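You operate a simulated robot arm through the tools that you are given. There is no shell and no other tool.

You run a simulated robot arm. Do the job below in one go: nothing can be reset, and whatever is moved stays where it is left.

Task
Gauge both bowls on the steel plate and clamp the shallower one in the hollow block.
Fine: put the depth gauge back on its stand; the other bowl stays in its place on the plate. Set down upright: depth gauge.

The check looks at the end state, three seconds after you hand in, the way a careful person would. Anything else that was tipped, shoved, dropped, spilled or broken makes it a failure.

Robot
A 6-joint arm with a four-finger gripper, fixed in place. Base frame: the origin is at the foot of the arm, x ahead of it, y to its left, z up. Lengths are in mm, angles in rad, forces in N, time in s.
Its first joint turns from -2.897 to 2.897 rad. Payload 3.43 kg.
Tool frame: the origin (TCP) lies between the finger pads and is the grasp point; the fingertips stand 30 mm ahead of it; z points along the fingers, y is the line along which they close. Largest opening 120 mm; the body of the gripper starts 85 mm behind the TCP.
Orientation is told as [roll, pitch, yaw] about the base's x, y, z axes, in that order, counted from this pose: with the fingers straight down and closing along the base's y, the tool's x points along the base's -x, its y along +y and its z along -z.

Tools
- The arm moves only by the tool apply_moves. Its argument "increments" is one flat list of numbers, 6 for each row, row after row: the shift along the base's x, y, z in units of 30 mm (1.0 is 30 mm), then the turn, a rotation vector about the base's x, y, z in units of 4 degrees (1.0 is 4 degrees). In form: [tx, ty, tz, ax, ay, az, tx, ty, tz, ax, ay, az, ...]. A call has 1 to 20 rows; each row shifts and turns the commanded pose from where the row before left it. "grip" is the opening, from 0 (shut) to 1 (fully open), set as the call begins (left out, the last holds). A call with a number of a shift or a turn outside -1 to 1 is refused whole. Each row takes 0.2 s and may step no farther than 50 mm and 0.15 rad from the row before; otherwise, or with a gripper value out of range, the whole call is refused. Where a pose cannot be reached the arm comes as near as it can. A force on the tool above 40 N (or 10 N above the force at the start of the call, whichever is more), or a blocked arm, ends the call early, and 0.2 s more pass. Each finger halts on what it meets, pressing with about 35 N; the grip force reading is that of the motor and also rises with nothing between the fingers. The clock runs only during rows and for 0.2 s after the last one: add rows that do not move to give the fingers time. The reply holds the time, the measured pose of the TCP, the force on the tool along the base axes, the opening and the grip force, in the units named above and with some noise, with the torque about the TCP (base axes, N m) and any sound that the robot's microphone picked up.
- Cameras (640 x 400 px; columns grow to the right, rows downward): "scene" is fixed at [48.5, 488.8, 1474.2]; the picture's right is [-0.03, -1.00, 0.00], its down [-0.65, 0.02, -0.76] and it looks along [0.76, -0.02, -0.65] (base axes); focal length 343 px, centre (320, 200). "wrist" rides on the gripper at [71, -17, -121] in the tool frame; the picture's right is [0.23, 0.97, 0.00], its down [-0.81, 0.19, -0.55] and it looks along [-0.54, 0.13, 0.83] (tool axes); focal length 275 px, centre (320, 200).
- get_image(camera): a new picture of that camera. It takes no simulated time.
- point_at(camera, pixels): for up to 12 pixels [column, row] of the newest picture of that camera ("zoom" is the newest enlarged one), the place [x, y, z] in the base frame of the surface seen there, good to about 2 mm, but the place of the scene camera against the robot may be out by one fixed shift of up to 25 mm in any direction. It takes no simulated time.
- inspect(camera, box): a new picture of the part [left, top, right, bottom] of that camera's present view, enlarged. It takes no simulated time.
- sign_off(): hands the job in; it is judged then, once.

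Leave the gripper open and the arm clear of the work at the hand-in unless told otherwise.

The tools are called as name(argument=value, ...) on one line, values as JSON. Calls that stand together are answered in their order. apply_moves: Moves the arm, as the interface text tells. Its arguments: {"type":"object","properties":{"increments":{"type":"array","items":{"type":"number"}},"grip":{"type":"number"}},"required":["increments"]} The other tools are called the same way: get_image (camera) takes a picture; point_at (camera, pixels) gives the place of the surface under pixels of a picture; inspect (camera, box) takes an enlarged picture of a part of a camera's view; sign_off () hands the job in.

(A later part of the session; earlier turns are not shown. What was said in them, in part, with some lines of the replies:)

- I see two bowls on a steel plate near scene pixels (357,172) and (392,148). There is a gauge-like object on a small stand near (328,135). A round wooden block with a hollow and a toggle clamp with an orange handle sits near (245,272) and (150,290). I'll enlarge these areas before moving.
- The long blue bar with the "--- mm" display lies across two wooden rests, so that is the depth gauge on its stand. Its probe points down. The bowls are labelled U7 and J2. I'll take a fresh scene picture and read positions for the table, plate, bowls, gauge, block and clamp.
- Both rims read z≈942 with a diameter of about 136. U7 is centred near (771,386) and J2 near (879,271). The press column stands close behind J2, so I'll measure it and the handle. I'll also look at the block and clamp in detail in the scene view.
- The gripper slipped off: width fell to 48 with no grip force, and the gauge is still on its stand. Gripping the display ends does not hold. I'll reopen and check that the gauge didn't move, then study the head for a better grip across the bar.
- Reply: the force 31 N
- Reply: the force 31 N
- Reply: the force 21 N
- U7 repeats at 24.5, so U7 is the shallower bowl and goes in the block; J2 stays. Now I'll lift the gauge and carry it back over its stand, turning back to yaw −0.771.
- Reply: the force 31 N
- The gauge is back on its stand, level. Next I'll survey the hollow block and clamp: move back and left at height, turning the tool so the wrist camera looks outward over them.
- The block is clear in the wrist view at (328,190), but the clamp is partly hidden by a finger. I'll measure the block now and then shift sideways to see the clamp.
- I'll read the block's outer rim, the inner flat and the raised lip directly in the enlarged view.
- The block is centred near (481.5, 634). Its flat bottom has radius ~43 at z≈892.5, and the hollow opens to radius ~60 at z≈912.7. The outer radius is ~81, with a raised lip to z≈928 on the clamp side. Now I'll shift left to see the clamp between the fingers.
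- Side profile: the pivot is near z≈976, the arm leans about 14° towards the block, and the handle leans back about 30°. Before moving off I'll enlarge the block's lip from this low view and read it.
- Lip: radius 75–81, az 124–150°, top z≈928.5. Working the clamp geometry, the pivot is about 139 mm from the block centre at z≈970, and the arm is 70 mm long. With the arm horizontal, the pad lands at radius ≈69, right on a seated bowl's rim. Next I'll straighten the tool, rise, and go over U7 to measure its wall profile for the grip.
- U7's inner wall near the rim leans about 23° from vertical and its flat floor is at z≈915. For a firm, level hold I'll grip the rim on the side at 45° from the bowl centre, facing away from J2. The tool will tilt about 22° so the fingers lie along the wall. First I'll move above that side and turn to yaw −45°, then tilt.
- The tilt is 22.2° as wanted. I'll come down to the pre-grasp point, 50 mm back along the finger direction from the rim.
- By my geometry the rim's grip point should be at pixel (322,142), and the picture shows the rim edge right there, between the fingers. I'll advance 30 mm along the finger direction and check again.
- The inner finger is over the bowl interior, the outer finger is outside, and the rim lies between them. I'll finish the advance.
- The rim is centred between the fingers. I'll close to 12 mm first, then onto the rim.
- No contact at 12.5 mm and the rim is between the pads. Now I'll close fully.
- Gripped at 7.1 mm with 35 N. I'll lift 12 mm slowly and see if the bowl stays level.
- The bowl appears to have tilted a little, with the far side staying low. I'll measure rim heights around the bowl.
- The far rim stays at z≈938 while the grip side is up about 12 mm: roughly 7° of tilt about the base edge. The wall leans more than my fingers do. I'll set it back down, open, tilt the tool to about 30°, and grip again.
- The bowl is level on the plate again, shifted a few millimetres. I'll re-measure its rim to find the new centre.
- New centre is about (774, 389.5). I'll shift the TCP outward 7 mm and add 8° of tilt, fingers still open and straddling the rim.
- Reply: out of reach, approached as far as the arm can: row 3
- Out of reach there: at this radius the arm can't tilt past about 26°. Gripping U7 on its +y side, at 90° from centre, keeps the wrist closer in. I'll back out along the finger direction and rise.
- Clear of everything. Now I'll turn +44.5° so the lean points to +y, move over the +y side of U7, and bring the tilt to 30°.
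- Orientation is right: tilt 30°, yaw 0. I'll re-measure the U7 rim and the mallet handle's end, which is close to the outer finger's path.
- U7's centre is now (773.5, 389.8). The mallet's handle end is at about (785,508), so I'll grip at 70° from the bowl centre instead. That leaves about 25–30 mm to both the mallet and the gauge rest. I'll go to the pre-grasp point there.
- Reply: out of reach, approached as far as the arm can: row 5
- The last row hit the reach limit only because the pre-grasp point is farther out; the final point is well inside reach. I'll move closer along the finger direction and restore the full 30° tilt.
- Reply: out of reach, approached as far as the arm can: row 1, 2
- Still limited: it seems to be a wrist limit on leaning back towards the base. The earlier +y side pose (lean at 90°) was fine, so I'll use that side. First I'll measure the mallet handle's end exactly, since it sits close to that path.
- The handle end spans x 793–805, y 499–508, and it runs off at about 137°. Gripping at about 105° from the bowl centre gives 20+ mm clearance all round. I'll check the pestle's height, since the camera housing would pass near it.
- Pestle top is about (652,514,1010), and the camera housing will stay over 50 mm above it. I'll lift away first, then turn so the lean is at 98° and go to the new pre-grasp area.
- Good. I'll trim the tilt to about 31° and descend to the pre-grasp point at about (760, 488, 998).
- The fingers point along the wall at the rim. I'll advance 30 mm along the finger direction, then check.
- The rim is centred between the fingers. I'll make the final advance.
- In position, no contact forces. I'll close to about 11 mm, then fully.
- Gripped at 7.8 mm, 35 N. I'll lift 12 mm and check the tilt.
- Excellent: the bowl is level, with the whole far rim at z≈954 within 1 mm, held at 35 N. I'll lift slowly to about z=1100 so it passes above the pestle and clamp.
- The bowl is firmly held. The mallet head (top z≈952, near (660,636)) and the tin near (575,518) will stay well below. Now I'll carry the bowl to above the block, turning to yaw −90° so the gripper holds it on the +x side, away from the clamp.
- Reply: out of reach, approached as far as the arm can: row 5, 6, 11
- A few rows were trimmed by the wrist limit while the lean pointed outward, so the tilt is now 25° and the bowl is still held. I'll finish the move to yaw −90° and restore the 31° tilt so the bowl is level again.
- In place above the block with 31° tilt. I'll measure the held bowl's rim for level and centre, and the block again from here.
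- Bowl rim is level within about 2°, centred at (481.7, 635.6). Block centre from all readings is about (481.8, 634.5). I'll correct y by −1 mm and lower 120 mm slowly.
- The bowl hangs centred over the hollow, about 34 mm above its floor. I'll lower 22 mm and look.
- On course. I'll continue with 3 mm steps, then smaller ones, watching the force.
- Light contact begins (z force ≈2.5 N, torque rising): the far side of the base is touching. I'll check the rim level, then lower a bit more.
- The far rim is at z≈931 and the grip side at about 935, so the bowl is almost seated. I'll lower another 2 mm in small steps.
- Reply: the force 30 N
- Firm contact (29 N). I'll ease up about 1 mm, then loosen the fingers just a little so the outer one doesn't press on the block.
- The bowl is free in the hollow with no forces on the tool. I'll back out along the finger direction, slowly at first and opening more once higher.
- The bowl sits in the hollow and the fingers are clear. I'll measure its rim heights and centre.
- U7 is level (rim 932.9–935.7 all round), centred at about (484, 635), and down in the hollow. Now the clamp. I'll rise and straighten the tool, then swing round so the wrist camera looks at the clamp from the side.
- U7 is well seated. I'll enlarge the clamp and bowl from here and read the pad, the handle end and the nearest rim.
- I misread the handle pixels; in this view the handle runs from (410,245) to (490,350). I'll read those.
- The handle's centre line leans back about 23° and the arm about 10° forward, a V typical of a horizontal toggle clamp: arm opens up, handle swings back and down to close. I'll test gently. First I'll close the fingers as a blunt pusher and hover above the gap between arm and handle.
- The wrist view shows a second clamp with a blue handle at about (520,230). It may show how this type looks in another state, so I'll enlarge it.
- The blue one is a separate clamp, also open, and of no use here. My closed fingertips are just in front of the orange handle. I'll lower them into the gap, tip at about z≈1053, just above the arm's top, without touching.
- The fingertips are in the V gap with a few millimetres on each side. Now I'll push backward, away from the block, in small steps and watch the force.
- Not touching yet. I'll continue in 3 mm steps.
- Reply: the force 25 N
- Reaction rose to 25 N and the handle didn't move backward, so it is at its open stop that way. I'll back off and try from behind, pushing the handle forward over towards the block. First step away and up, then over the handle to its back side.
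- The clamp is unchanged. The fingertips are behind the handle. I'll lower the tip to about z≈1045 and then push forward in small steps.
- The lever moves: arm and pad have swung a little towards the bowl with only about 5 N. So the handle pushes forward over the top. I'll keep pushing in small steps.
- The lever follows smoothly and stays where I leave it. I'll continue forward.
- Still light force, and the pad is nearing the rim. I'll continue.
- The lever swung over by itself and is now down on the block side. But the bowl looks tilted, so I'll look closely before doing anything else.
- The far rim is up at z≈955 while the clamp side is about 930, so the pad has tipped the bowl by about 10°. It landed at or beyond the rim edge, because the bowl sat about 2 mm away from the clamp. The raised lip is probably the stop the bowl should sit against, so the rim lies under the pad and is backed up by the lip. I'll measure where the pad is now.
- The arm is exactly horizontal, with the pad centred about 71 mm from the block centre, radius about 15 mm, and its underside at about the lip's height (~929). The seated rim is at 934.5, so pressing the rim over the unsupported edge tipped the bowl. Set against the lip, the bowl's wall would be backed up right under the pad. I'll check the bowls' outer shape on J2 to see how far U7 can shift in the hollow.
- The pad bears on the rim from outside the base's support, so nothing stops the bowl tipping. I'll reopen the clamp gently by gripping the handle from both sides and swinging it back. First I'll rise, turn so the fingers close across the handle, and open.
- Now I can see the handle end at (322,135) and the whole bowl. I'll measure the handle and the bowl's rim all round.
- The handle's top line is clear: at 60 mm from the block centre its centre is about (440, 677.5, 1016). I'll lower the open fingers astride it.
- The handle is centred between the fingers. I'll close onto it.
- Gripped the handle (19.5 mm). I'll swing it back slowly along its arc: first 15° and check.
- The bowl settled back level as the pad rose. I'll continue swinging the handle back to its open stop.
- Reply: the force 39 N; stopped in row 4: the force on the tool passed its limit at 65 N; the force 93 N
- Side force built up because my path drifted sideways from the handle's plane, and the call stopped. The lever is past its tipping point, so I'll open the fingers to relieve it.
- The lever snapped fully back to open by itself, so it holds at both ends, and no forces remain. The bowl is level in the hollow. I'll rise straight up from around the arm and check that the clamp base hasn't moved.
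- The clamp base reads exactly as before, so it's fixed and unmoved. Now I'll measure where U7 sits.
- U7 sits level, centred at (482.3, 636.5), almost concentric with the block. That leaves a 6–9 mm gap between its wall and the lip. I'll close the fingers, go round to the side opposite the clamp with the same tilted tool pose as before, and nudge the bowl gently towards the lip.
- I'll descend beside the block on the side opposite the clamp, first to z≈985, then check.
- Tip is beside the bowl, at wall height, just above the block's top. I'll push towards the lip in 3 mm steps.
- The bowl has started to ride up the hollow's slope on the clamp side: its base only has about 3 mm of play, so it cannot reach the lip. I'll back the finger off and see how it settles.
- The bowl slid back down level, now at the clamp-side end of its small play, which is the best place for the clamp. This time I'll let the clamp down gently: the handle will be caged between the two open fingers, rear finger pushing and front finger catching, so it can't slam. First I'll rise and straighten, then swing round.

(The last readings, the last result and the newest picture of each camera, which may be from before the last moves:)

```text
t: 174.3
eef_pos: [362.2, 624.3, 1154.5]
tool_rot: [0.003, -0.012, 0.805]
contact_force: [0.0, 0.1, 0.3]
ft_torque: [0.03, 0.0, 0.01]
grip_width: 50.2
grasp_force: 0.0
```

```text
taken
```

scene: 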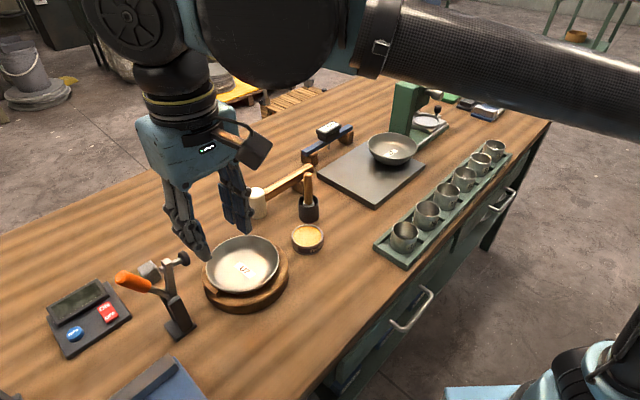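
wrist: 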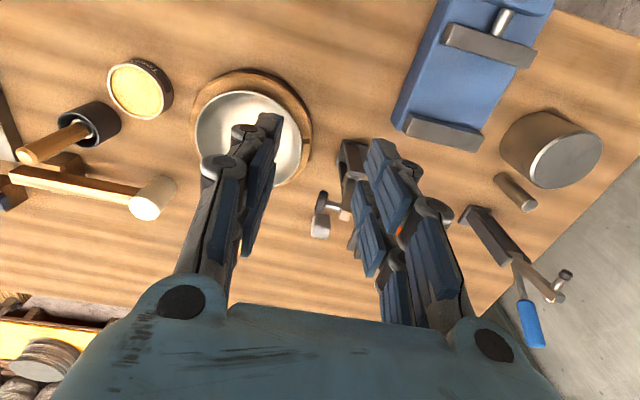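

Now I'll go above the open handle with the fingers 50 mm apart along the swing direction.

apply_moves(increments=[-0.063, 0.905, -0.2, 0, 0, 0, -0.063, 0.905, -0.2, 0, 0, 0, -0.063, 0.905, -0.2, 0, 0, 0, -0.063, 0.905, -0.2, 0, 0, 0, -0.063, 0.905, -0.2, 0, 0, 0, 0, 0, 0, 0, 0, 0])

get_image(camera="wrist")

inspect(camera="scene", box=[80, 180, 260, 350])

```text
t: 175.7
eef_pos: [352.5, 760.9, 1125.7]
tool_rot: [0.006, -0.012, 0.802]
contact_force: [-0.4, -0.1, 0.1]
ft_torque: [0.0, 0.04, -0.03]
grip_width: 50.5
grasp_force: 0.1
```

```text
taken
```

wrist: 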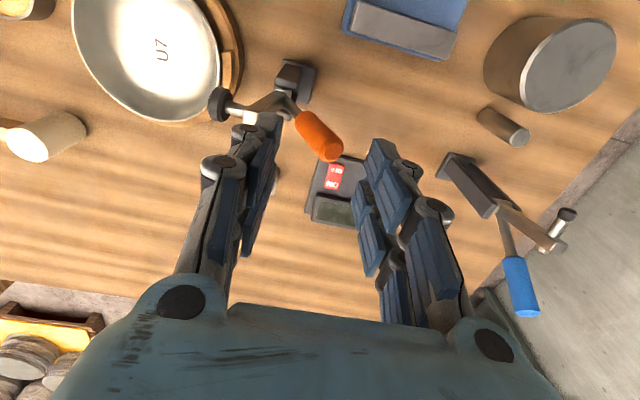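

```text
2.35 times, centred on (170, 265) of scene
```

zoom: 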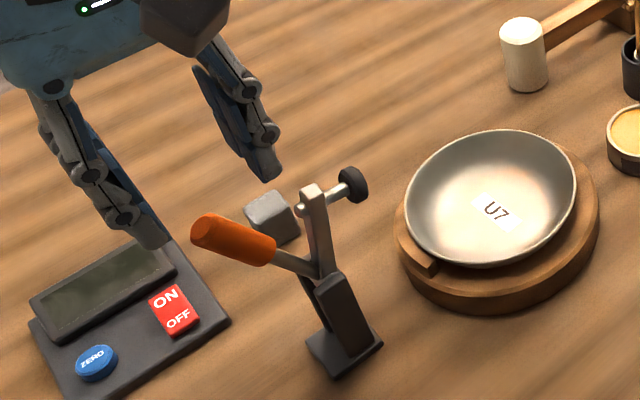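

The handle end sits between the fingers, and I can see U7 fully. I'll record its rim positions for reference, then lower the fingers around the handle.

point_at(camera="wrist", pixels=[[74, 40], [88, 82], [125, 112], [165, 121], [200, 104], [218, 78], [219, 50], [205, 15], [160, 50], [330, 150], [318, 130], [305, 115]])

apply_moves(increments=[0, 0, -0.5, 0, 0, 0, 0, 0, -0.5, 0, 0, 0, 0, 0, -0.5, 0, 0, 0, 0, 0, 0, 0, 0, 0])

inspect(camera="wrist", box=[200, 50, 440, 250])

inspect(camera="scene", box=[80, 180, 260, 350])

```text
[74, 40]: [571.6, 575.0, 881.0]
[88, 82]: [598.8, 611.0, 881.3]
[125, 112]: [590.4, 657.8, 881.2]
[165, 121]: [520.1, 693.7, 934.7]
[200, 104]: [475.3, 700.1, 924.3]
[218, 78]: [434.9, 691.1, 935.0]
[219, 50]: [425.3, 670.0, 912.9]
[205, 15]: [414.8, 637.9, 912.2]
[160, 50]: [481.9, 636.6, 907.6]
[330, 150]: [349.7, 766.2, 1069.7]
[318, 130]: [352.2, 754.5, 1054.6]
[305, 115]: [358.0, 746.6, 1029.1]
```

```text
t: 176.7
eef_pos: [352.0, 759.7, 1081.1]
tool_rot: [0.005, -0.011, 0.802]
contact_force: [-0.7, -0.6, -0.4]
ft_torque: [-0.01, -0.01, -0.01]
grip_width: 50.3
grasp_force: 0.0
```

```text
2.00 times, centred on (320, 150) of wrist
```

zoom: 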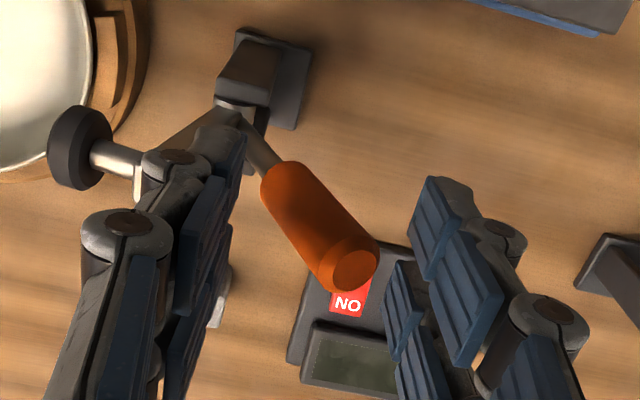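

```text
2.35 times, centred on (170, 265) of scene
```

zoom: 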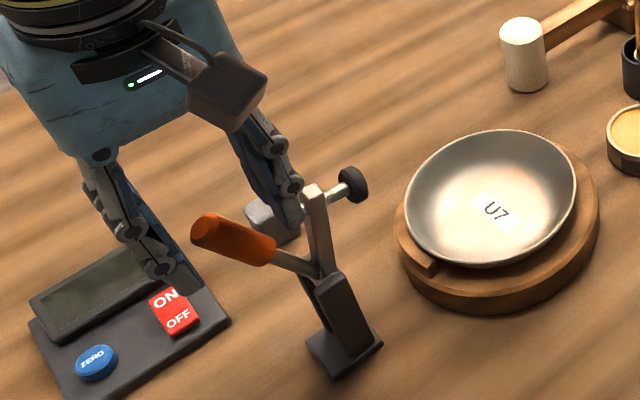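

The fingers straddle the handle without contact. I'll narrow them to about 40 mm and move forward, the rear finger pushing and the front finger ready to catch.

apply_moves(increments=[0, 0, 0, 0, 0, 0, 0.12, -0.115, 0, 0, 0, 0, 0.12, -0.115, 0, 0, 0, 0, 0.12, -0.115, 0, 0, 0, 0, 0.12, -0.115, 0, 0, 0, 0, 0, 0, 0, 0, 0, 0], grip=0.33)

inspect(camera="wrist", box=[200, 50, 440, 250])

inspect(camera="scene", box=[80, 180, 260, 350])

```text
t: 178.1
eef_pos: [365.7, 745.6, 1080.7]
tool_rot: [0.003, -0.014, 0.803]
contact_force: [-1.2, 1.8, -0.5]
ft_torque: [0.0, 0.03, -0.04]
grip_width: 40.8
grasp_force: 1.1
```

```text
2.00 times, centred on (320, 150) of wrist
```

zoom: 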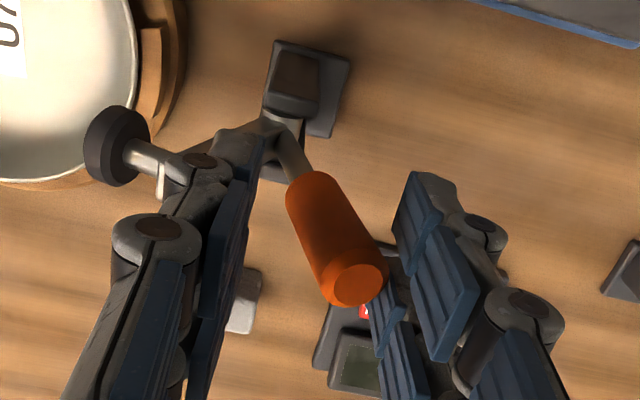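

```text
2.35 times, centred on (170, 265) of scene
```

zoom: 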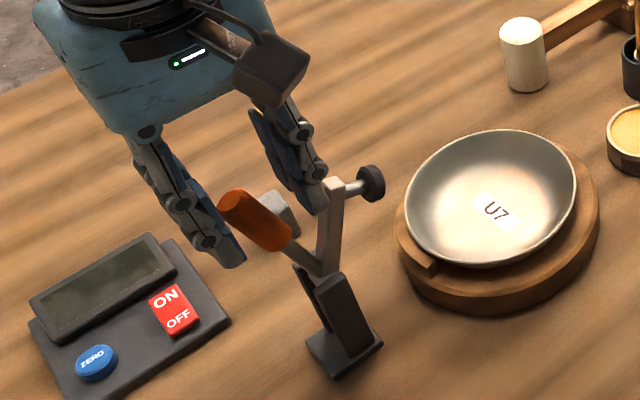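

It follows well. I'll continue forward.

apply_moves(increments=[0.12, -0.115, 0, 0, 0, 0, 0.12, -0.115, 0, 0, 0, 0, 0.12, -0.115, 0, 0, 0, 0, 0.12, -0.115, 0, 0, 0, 0, 0, 0, 0, 0, 0, 0])

inspect(camera="scene", box=[80, 180, 260, 350])

inspect(camera="wrist", box=[200, 50, 440, 250])

```text
t: 179.3
eef_pos: [381.4, 733.3, 1080.3]
tool_rot: [0.003, -0.013, 0.803]
contact_force: [-0.6, 2.2, 0.0]
ft_torque: [0.02, -0.01, -0.02]
grip_width: 40.2
grasp_force: 0.8
```

```text
2.35 times, centred on (170, 265) of scene
```

zoom: 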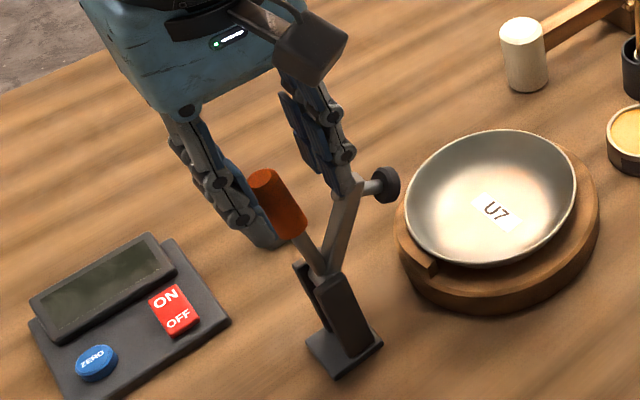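

```text
2.00 times, centred on (320, 150) of wrist
```

zoom: 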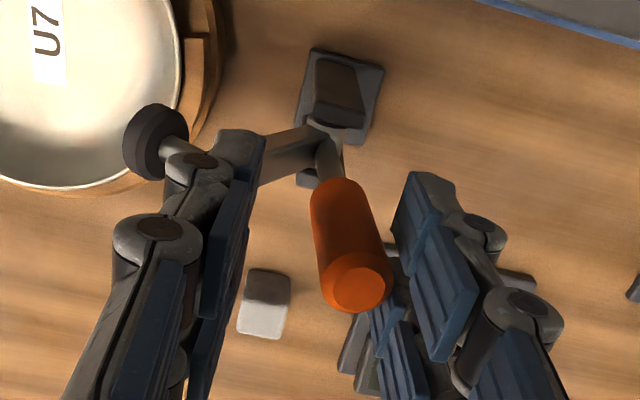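

Near vertical now. I'll narrow the fingers to about 32 mm so there's little free travel at the tipping point, and continue.

apply_moves(increments=[0, 0, 0, 0, 0, 0, 0.12, -0.115, 0, 0, 0, 0, 0.12, -0.115, 0, 0, 0, 0, 0.12, -0.115, 0, 0, 0, 0, 0, 0, 0, 0, 0, 0], grip=0.27)

inspect(camera="scene", box=[80, 180, 260, 350])

inspect(camera="wrist", box=[200, 50, 440, 250])

```text
t: 180.5
eef_pos: [391.1, 720.5, 1080.6]
tool_rot: [0.004, -0.012, 0.804]
contact_force: [-0.7, 0.7, 0.9]
ft_torque: [0.01, 0.09, -0.01]
grip_width: 33.0
grasp_force: 0.5
```

```text
2.35 times, centred on (170, 265) of scene
```

zoom: 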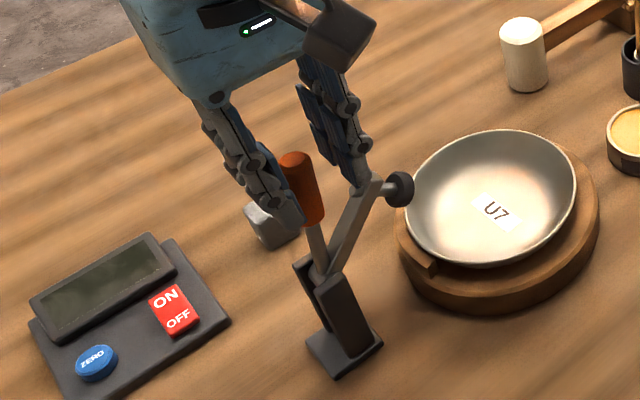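

```text
2.00 times, centred on (320, 150) of wrist
```

zoom: 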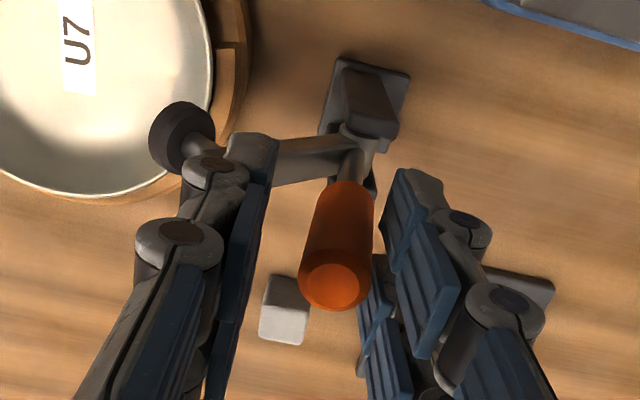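

apply_moves(increments=[0.1, -0.096, 0, 0, 0, 0, 0.1, -0.096, 0, 0, 0, 0, 0.1, -0.096, 0, 0, 0, 0, 0, 0, 0, 0, 0, 0])

inspect(camera="scene", box=[80, 180, 260, 350])

inspect(camera="wrist", box=[200, 50, 440, 250])

```text
t: 181.5
eef_pos: [400.5, 711.5, 1081.2]
tool_rot: [0.003, -0.012, 0.805]
contact_force: [0.2, 0.4, -0.1]
ft_torque: [0.0, 0.03, 0.0]
grip_width: 32.5
grasp_force: 0.1
```

```text
2.35 times, centred on (170, 265) of scene
```

zoom: 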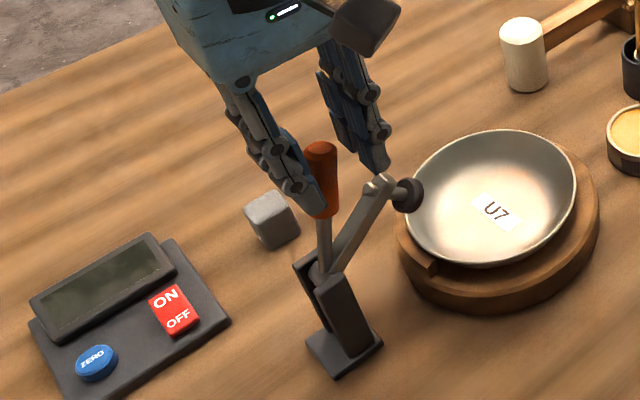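

```text
2.00 times, centred on (320, 150) of wrist
```

zoom: 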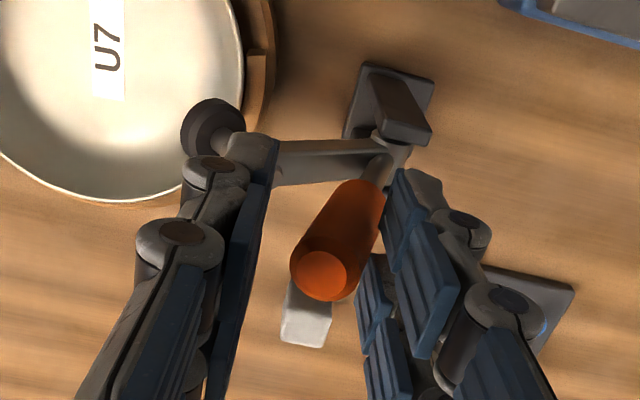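

Close to tipping; the front finger is about 10–15 mm ahead of the handle. I'll continue in small steps.

apply_moves(increments=[0.1, -0.096, 0, 0, 0, 0, 0.1, -0.096, -0.03, 0, 0, 0, 0, 0, 0, 0, 0, 0], grip=0.24)

inspect(camera="scene", box=[80, 180, 260, 350])

inspect(camera="wrist", box=[200, 50, 440, 250])

```text
t: 182.3
eef_pos: [406.1, 706.5, 1079.7]
tool_rot: [0.002, -0.011, 0.804]
contact_force: [0.0, 0.2, -0.6]
ft_torque: [0.02, -0.01, -0.02]
grip_width: 29.1
grasp_force: 0.3
```

```text
2.35 times, centred on (170, 265) of scene
```

zoom: 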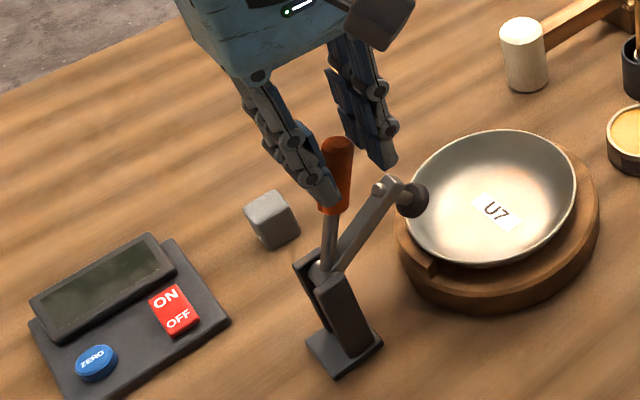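

```text
2.00 times, centred on (320, 150) of wrist
```

zoom: 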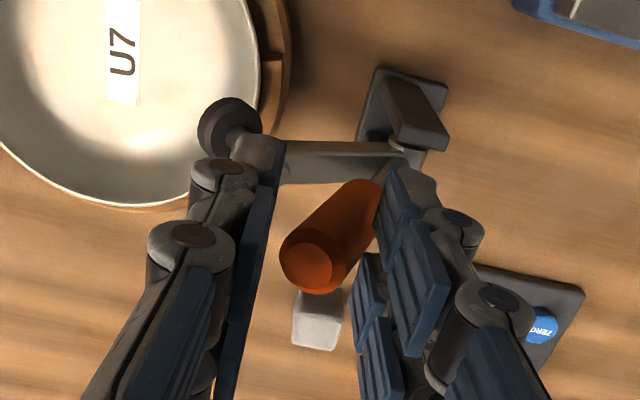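

The handle end is now close to both fingers. I'll widen slightly to 36 mm as it leans, and advance.

apply_moves(increments=[0.1, -0.096, -0.03, 0, 0, 0, 0.1, -0.096, -0.03, 0, 0, 0, 0, 0, 0, 0, 0, 0], grip=0.3)

inspect(camera="scene", box=[80, 180, 260, 350])

inspect(camera="wrist", box=[200, 50, 440, 250])

```text
t: 183.1
eef_pos: [412.9, 699.8, 1077.0]
tool_rot: [0.003, -0.011, 0.804]
contact_force: [1.7, -0.5, 0.2]
ft_torque: [0.0, -0.01, -0.02]
grip_width: 36.5
grasp_force: 0.7
```

```text
2.35 times, centred on (170, 265) of scene
```

zoom: 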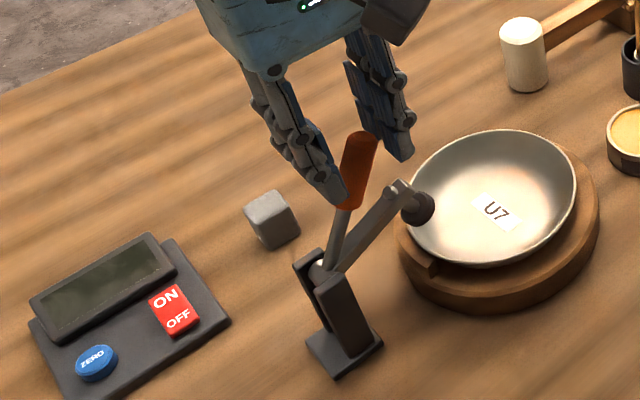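

```text
2.00 times, centred on (320, 150) of wrist
```

zoom: 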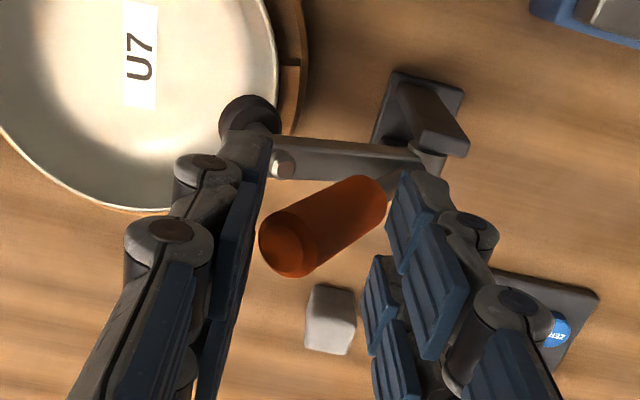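

The lever tipped and its handle is now resting softly on the front finger, fully under control. I'll let it down step by step, opening a little and moving forward and down along its arc.

apply_moves(increments=[0.048, -0.046, -0.133, 0, 0, 0, 0, 0, 0, 0, 0, 0], grip=0.35)

apply_moves(increments=[0.072, -0.069, -0.167, 0, 0, 0, 0, 0, 0, 0, 0, 0], grip=0.4)

inspect(camera="scene", box=[80, 180, 260, 350])

inspect(camera="wrist", box=[200, 50, 440, 250])

```text
t: 183.7
eef_pos: [414.3, 699.5, 1072.9]
tool_rot: [0.003, -0.013, 0.803]
contact_force: [3.5, -1.6, -0.1]
ft_torque: [-0.02, -0.08, 0.02]
grip_width: 43.8
grasp_force: 1.6
```

```text
t: 184.3
eef_pos: [416.8, 697.3, 1068.8]
tool_rot: [0.002, -0.013, 0.802]
contact_force: [3.1, -2.9, 2.1]
ft_torque: [-0.04, -0.1, -0.01]
grip_width: 50.4
grasp_force: 2.2
```

```text
2.35 times, centred on (170, 265) of scene
```

zoom: 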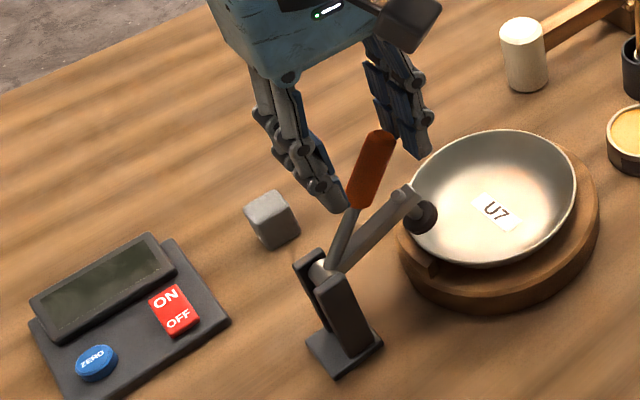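

```text
2.00 times, centred on (320, 150) of wrist
```

zoom: 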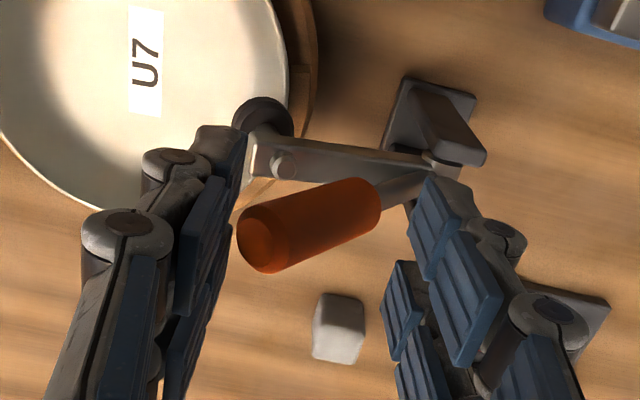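

The lever presses about 4 N on the finger. I'll keep letting it down slowly.

apply_moves(increments=[0.072, -0.069, -0.26, 0, 0, 0, 0, 0, 0, 0, 0, 0], grip=0.45)

apply_moves(increments=[0.072, -0.069, -0.2, 0, 0, 0, 0, 0, 0, 0, 0, 0], grip=0.5)

inspect(camera="scene", box=[120, 200, 300, 340])

inspect(camera="wrist", box=[120, 20, 440, 230])

```text
t: 184.9
eef_pos: [419.4, 695.1, 1061.7]
tool_rot: [0.002, -0.012, 0.803]
contact_force: [8.5, -3.8, 2.6]
ft_torque: [-0.1, -0.19, 0.05]
grip_width: 59.1
grasp_force: 4.3
```

```text
t: 185.5
eef_pos: [420.8, 694.0, 1054.8]
tool_rot: [0.003, -0.012, 0.804]
contact_force: [6.2, -4.1, 0.3]
ft_torque: [-0.01, -0.09, -0.02]
grip_width: 63.7
grasp_force: 3.5
```

```text
2.86 times, centred on (210, 270) of scene
```

zoom: 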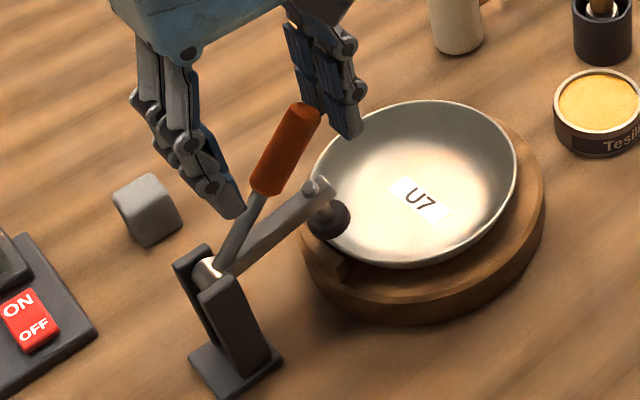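

```text
1.90 times, centred on (280, 125) of wrist
```

zoom: 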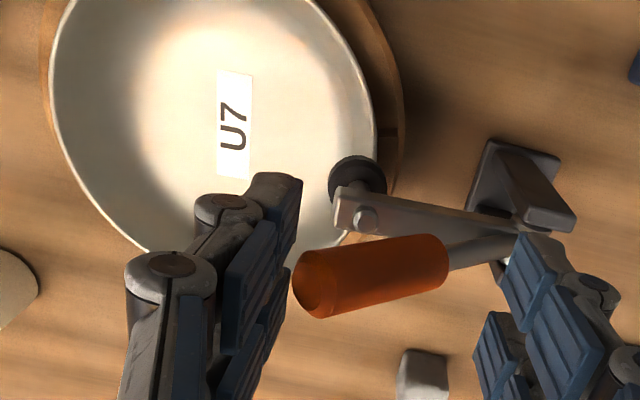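

There's a closing spring: the push on the front finger is now about 7 N. The pad is above the rim. I'll continue lowering in small steps.

apply_moves(increments=[0.1, -0.096, -0.17, 0, 0, 0, 0, 0, 0, 0, 0, 0])

inspect(camera="scene", box=[150, 210, 300, 330])

inspect(camera="wrist", box=[120, 20, 440, 230])

```text
t: 186.1
eef_pos: [424.6, 690.8, 1049.2]
tool_rot: [0.003, -0.01, 0.803]
contact_force: [3.7, -4.1, -1.2]
ft_torque: [-0.04, -0.06, -0.01]
grip_width: 63.3
grasp_force: 2.9
```

```text
3.33 times, centred on (225, 270) of scene
```

zoom: 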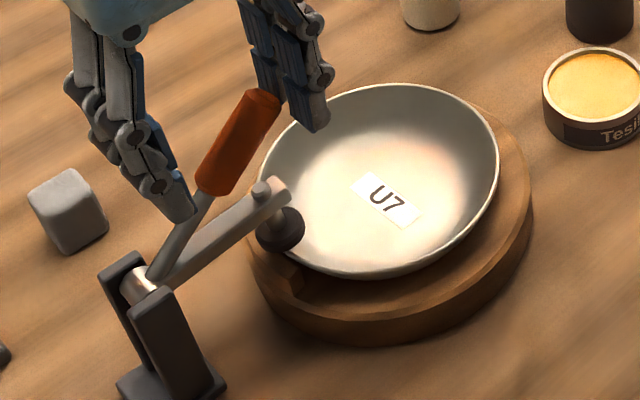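

```text
1.90 times, centred on (280, 125) of wrist
```

zoom: 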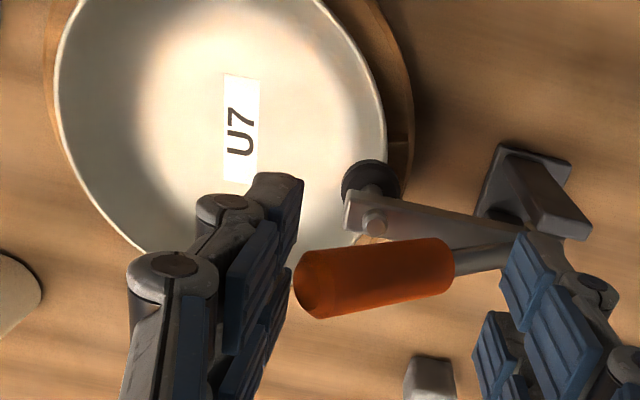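

I'll check the bowl's level at this stage: rim heights at the far side and the clamp side.

point_at(camera="wrist", pixels=[[142, 60], [146, 85], [155, 105], [170, 132], [190, 150], [313, 95], [311, 75], [305, 55], [240, 95], [318, 112], [300, 135], [345, 125]])

point_at(camera="scene", pixels=[[252, 236], [272, 250], [278, 262], [270, 270], [240, 278], [217, 270], [240, 260], [210, 272]])

```text
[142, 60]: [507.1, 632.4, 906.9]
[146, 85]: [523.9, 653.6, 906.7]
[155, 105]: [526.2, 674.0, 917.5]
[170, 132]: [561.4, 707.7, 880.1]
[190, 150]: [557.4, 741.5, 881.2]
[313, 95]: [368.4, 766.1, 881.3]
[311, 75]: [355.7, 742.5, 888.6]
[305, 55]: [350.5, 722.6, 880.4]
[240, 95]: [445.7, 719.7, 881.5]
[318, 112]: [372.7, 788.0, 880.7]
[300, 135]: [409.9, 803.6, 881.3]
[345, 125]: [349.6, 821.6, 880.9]
```

```text
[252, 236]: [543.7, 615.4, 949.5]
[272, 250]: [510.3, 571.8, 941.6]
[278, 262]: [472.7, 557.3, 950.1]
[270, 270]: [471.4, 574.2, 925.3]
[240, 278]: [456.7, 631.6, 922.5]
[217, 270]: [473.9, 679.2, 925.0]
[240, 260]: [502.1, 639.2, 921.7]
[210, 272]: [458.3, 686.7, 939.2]
```

Those readings used older full pictures. I'll take fresh ones and read again.

get_image(camera="wrist")

point_at(camera="wrist", pixels=[[142, 60], [147, 85], [156, 108], [175, 135], [190, 150], [313, 95], [311, 75], [305, 55], [240, 60], [318, 112], [280, 20], [150, 30]])

```text
taken
```

wrist: 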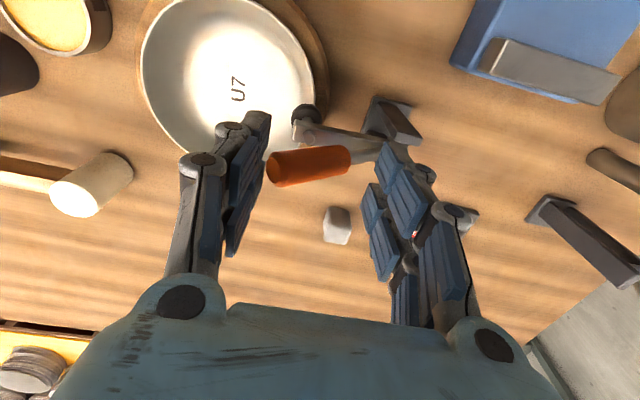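

```text
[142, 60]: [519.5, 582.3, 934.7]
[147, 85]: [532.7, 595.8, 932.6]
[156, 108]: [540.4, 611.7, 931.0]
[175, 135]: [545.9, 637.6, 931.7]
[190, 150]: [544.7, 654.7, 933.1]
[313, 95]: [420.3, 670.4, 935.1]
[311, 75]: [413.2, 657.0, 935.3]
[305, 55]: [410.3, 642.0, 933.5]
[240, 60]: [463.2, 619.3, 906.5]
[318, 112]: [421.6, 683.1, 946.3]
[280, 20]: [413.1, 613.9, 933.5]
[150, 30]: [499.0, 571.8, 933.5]
```

The bowl is still level (rim 931–935) and centred at about (478, 637). The pad's underside is just about at the rim. I'll go on in very small steps.

apply_moves(increments=[0.04, -0.038, -0.07, 0, 0, 0, 0, 0, 0, 0, 0, 0])

get_image(camera="wrist")

point_at(camera="wrist", pixels=[[144, 60], [149, 85], [158, 108], [177, 135], [192, 150], [315, 95], [313, 75], [307, 55], [240, 60], [320, 112], [282, 20], [152, 30]])

inspect(camera="scene", box=[150, 210, 300, 330])

```text
t: 186.7
eef_pos: [424.3, 687.7, 1048.3]
tool_rot: [0.004, -0.011, 0.802]
contact_force: [5.3, -2.9, -1.4]
ft_torque: [0.01, -0.04, 0.05]
grip_width: 63.0
grasp_force: 2.2
```

```text
taken
```

wrist: 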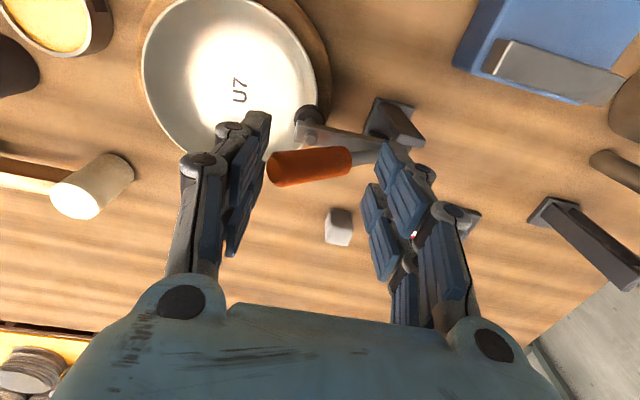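

```text
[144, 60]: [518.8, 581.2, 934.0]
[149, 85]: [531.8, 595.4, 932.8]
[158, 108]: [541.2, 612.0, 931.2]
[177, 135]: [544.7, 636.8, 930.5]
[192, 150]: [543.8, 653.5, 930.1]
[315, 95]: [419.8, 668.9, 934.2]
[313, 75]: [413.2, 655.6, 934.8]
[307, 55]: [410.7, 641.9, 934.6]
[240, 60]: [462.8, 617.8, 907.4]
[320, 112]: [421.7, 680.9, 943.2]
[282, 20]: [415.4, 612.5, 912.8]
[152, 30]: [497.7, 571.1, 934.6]
```

```text
3.33 times, centred on (225, 270) of scene
```

zoom: 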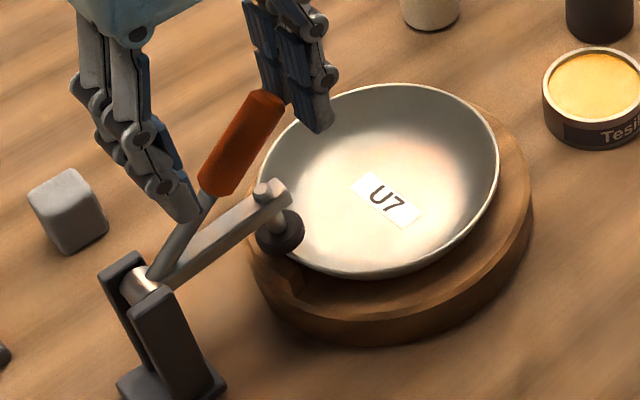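

apply_moves(increments=[0.05, -0.048, -0.08, 0, 0, 0, 0, 0, 0, 0, 0, 0])

get_image(camera="wrist")

point_at(camera="wrist", pixels=[[147, 60], [152, 85], [161, 108], [180, 135], [195, 150], [317, 95], [315, 75], [309, 55], [240, 60], [322, 112], [284, 20], [155, 30]])

inspect(camera="scene", box=[150, 210, 300, 330])

```text
t: 187.3
eef_pos: [426.0, 687.1, 1045.1]
tool_rot: [0.002, -0.011, 0.802]
contact_force: [5.5, -3.8, -2.4]
ft_torque: [-0.05, -0.03, 0.0]
grip_width: 62.8
grasp_force: 2.2
```

```text
taken
```

wrist: 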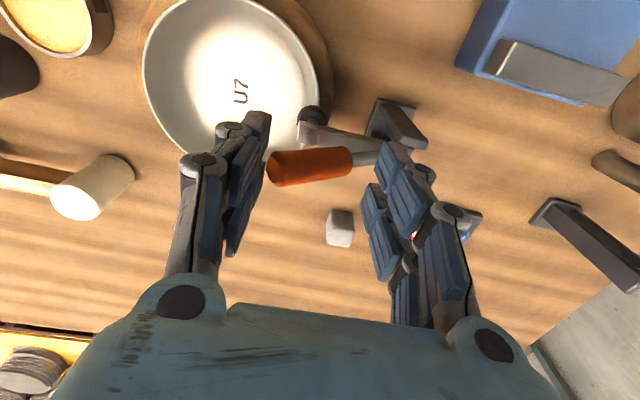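

```text
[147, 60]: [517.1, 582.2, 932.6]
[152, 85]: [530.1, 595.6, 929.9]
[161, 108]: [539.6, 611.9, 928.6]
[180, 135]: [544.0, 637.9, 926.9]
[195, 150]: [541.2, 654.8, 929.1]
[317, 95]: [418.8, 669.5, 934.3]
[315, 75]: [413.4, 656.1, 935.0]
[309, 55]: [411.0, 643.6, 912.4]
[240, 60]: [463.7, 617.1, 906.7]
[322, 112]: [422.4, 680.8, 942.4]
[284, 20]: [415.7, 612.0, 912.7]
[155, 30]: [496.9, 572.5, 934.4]
```

```text
3.33 times, centred on (225, 270) of scene
```

zoom: 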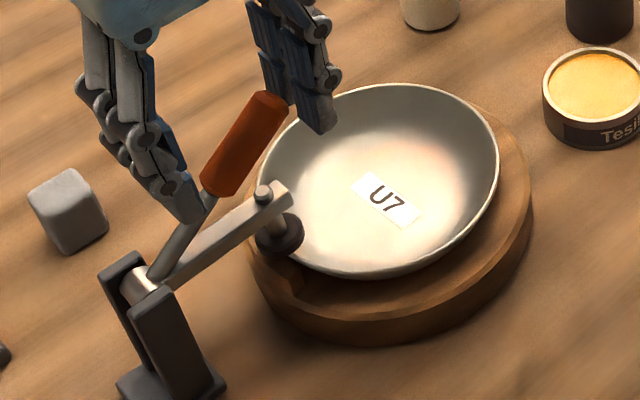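

Bowl unchanged. I'll keep going in small steps.

apply_moves(increments=[0.05, -0.048, -0.09, 0, 0, 0, 0, 0, 0, 0, 0, 0])

inspect(camera="scene", box=[150, 210, 300, 330])

apply_moves(increments=[0.05, -0.048, -0.09, 0, 0, 0, 0, 0, 0, 0, 0, 0])

inspect(camera="scene", box=[150, 210, 300, 330])

```text
t: 187.9
eef_pos: [427.6, 686.0, 1043.4]
tool_rot: [0.003, -0.011, 0.804]
contact_force: [1.2, -2.2, 0.9]
ft_torque: [-0.06, -0.06, -0.03]
grip_width: 61.7
grasp_force: 1.6
```

```text
3.33 times, centred on (225, 270) of scene
```

zoom: 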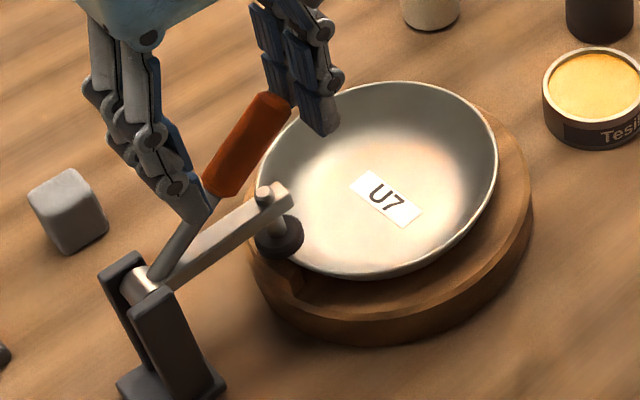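

```text
t: 188.5
eef_pos: [428.4, 684.2, 1038.6]
tool_rot: [0.001, -0.012, 0.804]
contact_force: [0.1, 0.3, -0.4]
ft_torque: [0.0, 0.01, 0.0]
grip_width: 59.9
grasp_force: 0.0
```

```text
3.33 times, centred on (225, 270) of scene
```

zoom: 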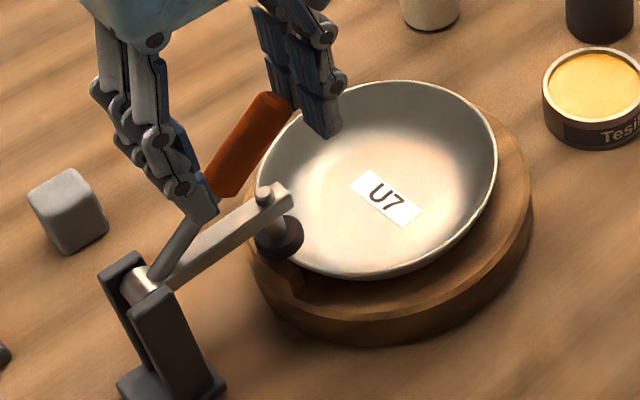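

The load left my finger entirely: the pad now rests on the bowl's rim and the lever stays there. I'll measure the bowl's tilt.

get_image(camera="wrist")

inspect(camera="wrist", box=[120, 0, 360, 180])

point_at(camera="wrist", pixels=[[146, 60], [150, 85], [159, 108], [177, 135], [192, 150], [319, 95], [316, 75], [311, 55], [240, 60], [324, 112], [285, 20], [152, 35]])

```text
taken
```

wrist: 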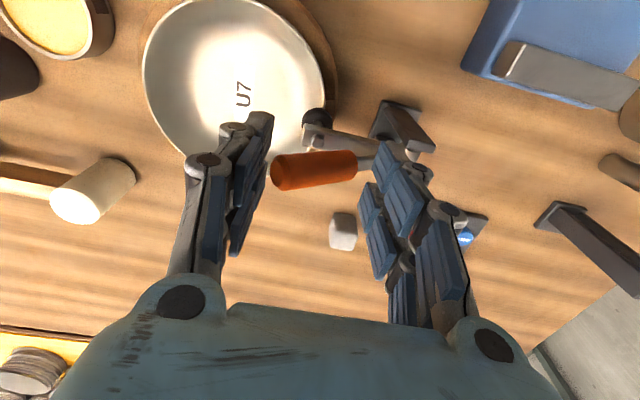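

```text
2.22 times, centred on (240, 90) of wrist
```

zoom: 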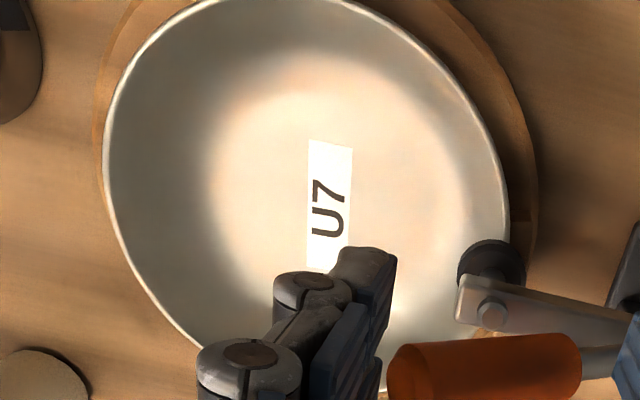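

```text
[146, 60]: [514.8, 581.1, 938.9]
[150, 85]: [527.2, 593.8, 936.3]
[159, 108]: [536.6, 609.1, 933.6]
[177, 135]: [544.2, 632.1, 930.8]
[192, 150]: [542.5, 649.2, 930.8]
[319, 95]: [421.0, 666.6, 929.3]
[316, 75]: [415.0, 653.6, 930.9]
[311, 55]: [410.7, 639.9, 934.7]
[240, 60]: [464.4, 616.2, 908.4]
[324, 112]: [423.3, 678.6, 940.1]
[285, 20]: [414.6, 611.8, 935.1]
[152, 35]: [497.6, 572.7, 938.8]
```

Clamp-side rim is at about 930 and the far rim about 939, so the tilt is only 2–3°, with the pad bearing on the rim. My fingers touch nothing now. I'll rise straight up slowly and re-check.

apply_moves(increments=[0, 0, 0.3, 0, 0, 0, 0, 0, 0.5, 0, 0, 0, 0, 0, 0.8, 0, 0, 0, 0, 0, 0.9, 0, 0, 0, 0, 0, 0.9, 0, 0, 0, 0, 0, 0, 0, 0, 0])

get_image(camera="wrist")

inspect(camera="scene", box=[150, 210, 310, 330])

```text
t: 189.9
eef_pos: [429.1, 683.9, 1142.0]
tool_rot: [0.003, -0.012, 0.802]
contact_force: [0.3, -0.1, -0.4]
ft_torque: [0.03, 0.01, 0.0]
grip_width: 59.9
grasp_force: 0.1
```

```text
taken
```

wrist: 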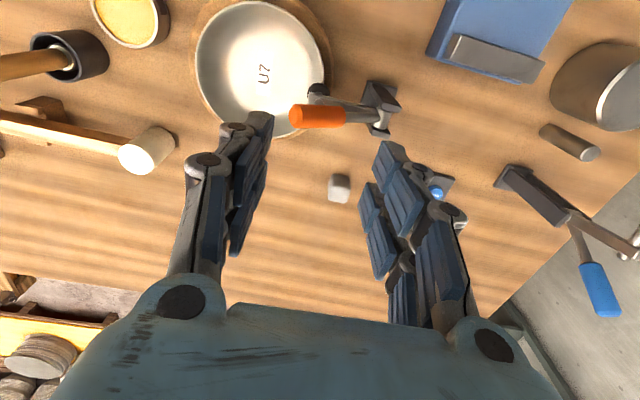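

```text
3.33 times, centred on (230, 270) of scene
```

zoom: 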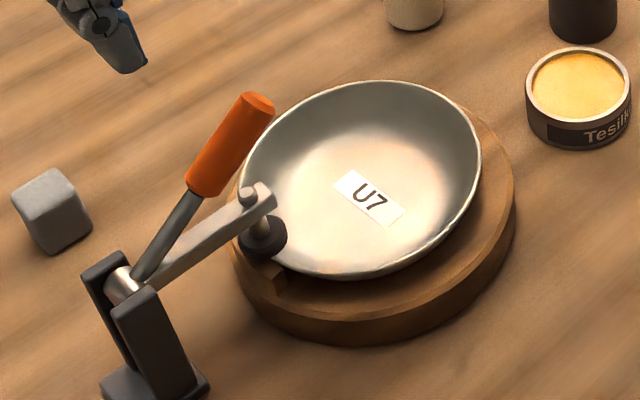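

The clamp is down on the rim and the bowl stays nearly level. I'll measure the rim all round and the pad.

inspect(camera="wrist", box=[180, 0, 420, 150])

point_at(camera="zoom", pixels=[[41, 130], [50, 200], [90, 270], [120, 310], [385, 130], [378, 180], [350, 80], [300, 35], [220, 10], [60, 70], [220, 170], [270, 350]])

point_at(camera="zoom", pixels=[[375, 230], [390, 245], [370, 245], [400, 265], [420, 275], [470, 290], [310, 305], [380, 305], [440, 310], [385, 200], [43, 150], [70, 240]])

```text
2.67 times, centred on (300, 75) of wrist
```

zoom: 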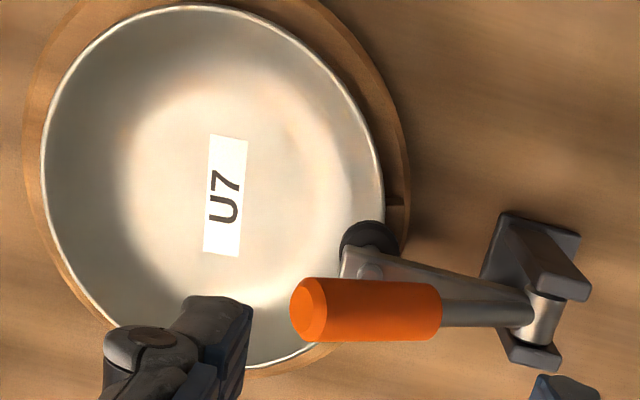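

```text
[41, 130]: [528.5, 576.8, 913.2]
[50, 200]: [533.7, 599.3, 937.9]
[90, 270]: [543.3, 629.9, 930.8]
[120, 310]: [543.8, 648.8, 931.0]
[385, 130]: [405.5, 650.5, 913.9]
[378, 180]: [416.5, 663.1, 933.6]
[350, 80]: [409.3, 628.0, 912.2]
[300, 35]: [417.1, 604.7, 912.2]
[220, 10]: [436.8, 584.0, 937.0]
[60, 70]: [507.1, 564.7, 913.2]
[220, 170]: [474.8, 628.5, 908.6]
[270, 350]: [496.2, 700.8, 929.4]
```

```text
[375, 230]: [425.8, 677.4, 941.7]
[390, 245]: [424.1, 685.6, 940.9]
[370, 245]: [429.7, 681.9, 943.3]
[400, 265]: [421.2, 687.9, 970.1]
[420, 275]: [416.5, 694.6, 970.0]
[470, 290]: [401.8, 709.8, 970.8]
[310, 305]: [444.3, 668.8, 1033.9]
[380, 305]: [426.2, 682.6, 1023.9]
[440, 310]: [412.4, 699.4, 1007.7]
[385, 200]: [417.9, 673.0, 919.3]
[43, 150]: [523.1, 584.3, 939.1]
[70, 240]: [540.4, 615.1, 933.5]
```

The pad bears on the rim about 3 mm above its no-bowl position, so the bowl is truly held. Tilt is about 3°, and the floor is down in the hollow. Now I'll move the arm away to a clear spot, open the gripper, and re-check everything after some time.

apply_moves(increments=[0, 0, 0.8, 0, 0, 0, 0, -0.5, 0.5, 0, 0, 0, 0, -1, 0, 0, 0, 0, 0, -1, 0, 0, 0, 0, 0, -1, 0, 0, 0, 0, 0, -1, 0, 0, 0, 0, -0.2, -1, 0, 0, 0, 0, -0.2, -1, 0, 0, 0, 0, -0.2, -1, 0, 0, 0, 0, -0.2, -1, 0, 0, 0, 0, -0.2, -1, 0, 0, 0, 0, -0.2, -1, 0, 0, 0, 0, -0.2, -1, 0, 0, 0, 0, 0, 0, 0, 0, 0, 0, 0, 0, 0, 0, 0, 0], grip=1)

get_image(camera="scene")

get_image(camera="wrist")

```text
t: 193.1
eef_pos: [389.4, 341.2, 1181.4]
tool_rot: [0.003, -0.011, 0.805]
contact_force: [0.2, 0.1, 0.3]
ft_torque: [0.01, -0.03, -0.03]
grip_width: 119.9
grasp_force: 0.1
```

```text
taken
```

scene: 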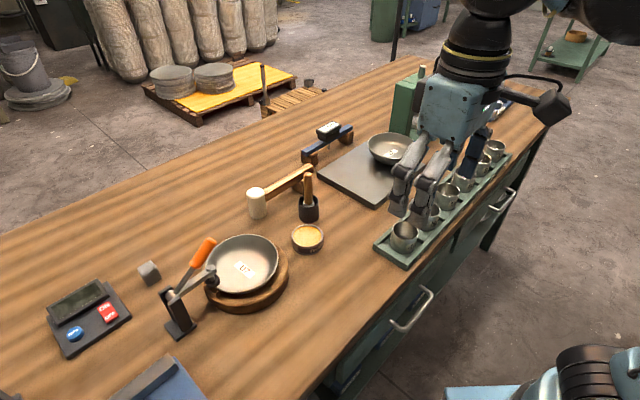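

```text
taken
```

wrist: 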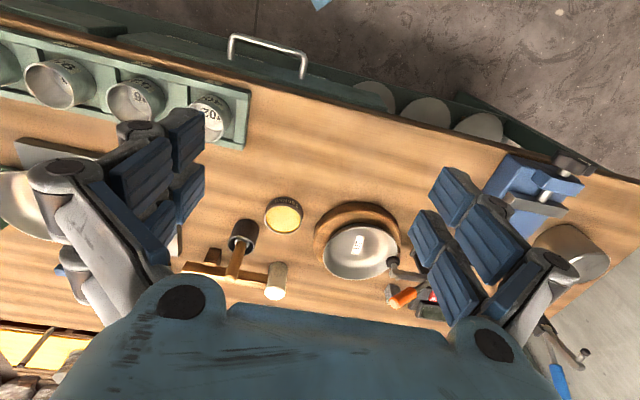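

The clamp and bowl held still. I'll move the arm back near its starting place, wait a little, and inspect the bowl, gauge and J2 one last time.

apply_moves(increments=[-0.1, -0.6, 0.2, 0, 0, -1, -0.1, -0.6, 0.2, 0, 0, -1, -0.1, -0.6, 0.2, 0, 0, -1, -0.1, -0.6, 0.2, 0, 0, -1, -0.1, -0.6, 0.2, 0, 0, -1, 0, 0, 0, 0, 0, -1, 0, 0, 0, 0, 0, -1, 0, 0, 0, 0, 0, -1, 0, 0, 0, 0, 0, -1, 0, 0, 0, 0, 0, -1, 0, 0, 0, 0, 0, -1, 0, 0, 0, 0, 0, -0.5, 0, 0, 0, 0, 0, 0, 0, 0, 0, 0, 0, 0, 0, 0, 0, 0, 0, 0, 0, 0, 0, 0, 0, 0])

get_image(camera="scene")

inspect(camera="scene", box=[150, 220, 310, 340])

inspect(camera="scene", box=[280, 100, 450, 215])

point_at(camera="scene", pixels=[[392, 148], [328, 127], [303, 153], [352, 129], [245, 262], [376, 205], [213, 268], [203, 250]])

```text
t: 196.5
eef_pos: [373.7, 248.7, 1211.3]
tool_rot: [0.003, -0.01, -0.002]
contact_force: [0.1, -0.6, 0.0]
ft_torque: [0.03, 0.01, -0.04]
grip_width: 120.3
grasp_force: 0.1
```

```text
taken
```

scene: 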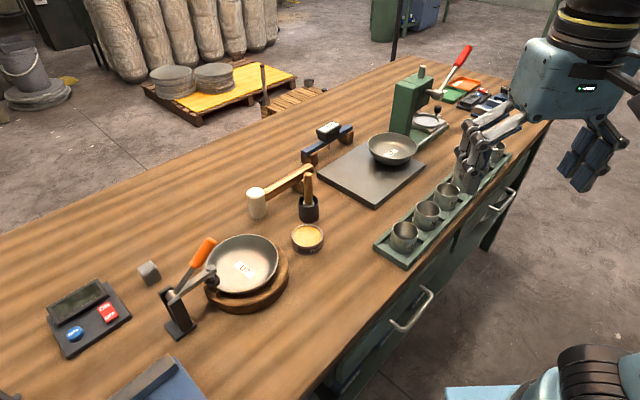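

```text
3.33 times, centred on (230, 280) of scene
```

zoom: 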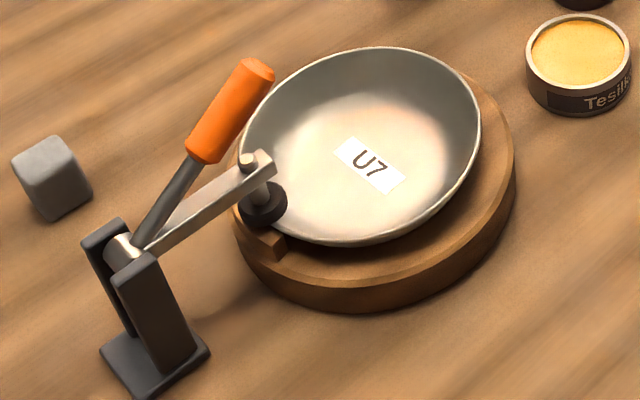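

```text
3.48 times, centred on (365, 158) of scene
```

zoom: 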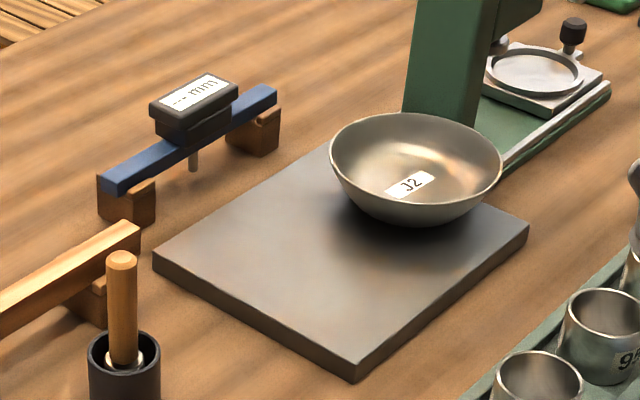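

```text
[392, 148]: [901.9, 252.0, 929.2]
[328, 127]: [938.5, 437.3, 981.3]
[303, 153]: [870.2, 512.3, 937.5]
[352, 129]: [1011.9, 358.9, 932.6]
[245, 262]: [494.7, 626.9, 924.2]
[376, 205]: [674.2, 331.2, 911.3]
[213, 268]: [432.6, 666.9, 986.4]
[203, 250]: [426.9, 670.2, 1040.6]
```

Final check: J2 reads exactly its starting position on the plate. The gauge lies level on its stand with a blank "---" display. U7 (24.5 mm against J2's 25.0 mm) sits in the hollow with the pad down on its rim. Mallet, tin, cups and the rest are untouched. The arm is back near its start with the gripper open, so I'm handing in.

sign_off()

```text
The job is handed in.
```

I gauged both bowls and clamped the shallower one, U7, in the hollow block. It sits about 3° off level.

| Bowl | Depth (two readings each) | Where it is now |
|---|---|---|
| U7 | 24.5 mm | Clamped in the hollow block |
| J2 | 25.0 mm | In its original place on the steel plate |

- **Clamping:** The first time I closed the clamp, its lever snapped over and tipped U7 by about 10°. I reopened it, moved the bowl slightly towards the clamp, and let the lever down slowly. The pad now rests on U7's rim. During the reopening, the side force on the handle briefly passed its limit and stopped the arm. Afterwards the clamp base read the same as before.
- **Depth gauge:** It is back on its stand, upright and level.
- **Everything else:** J2, the gauge and the plate read the same as at the start, and I saw nothing else tipped or moved. The arm is clear, with the gripper open.
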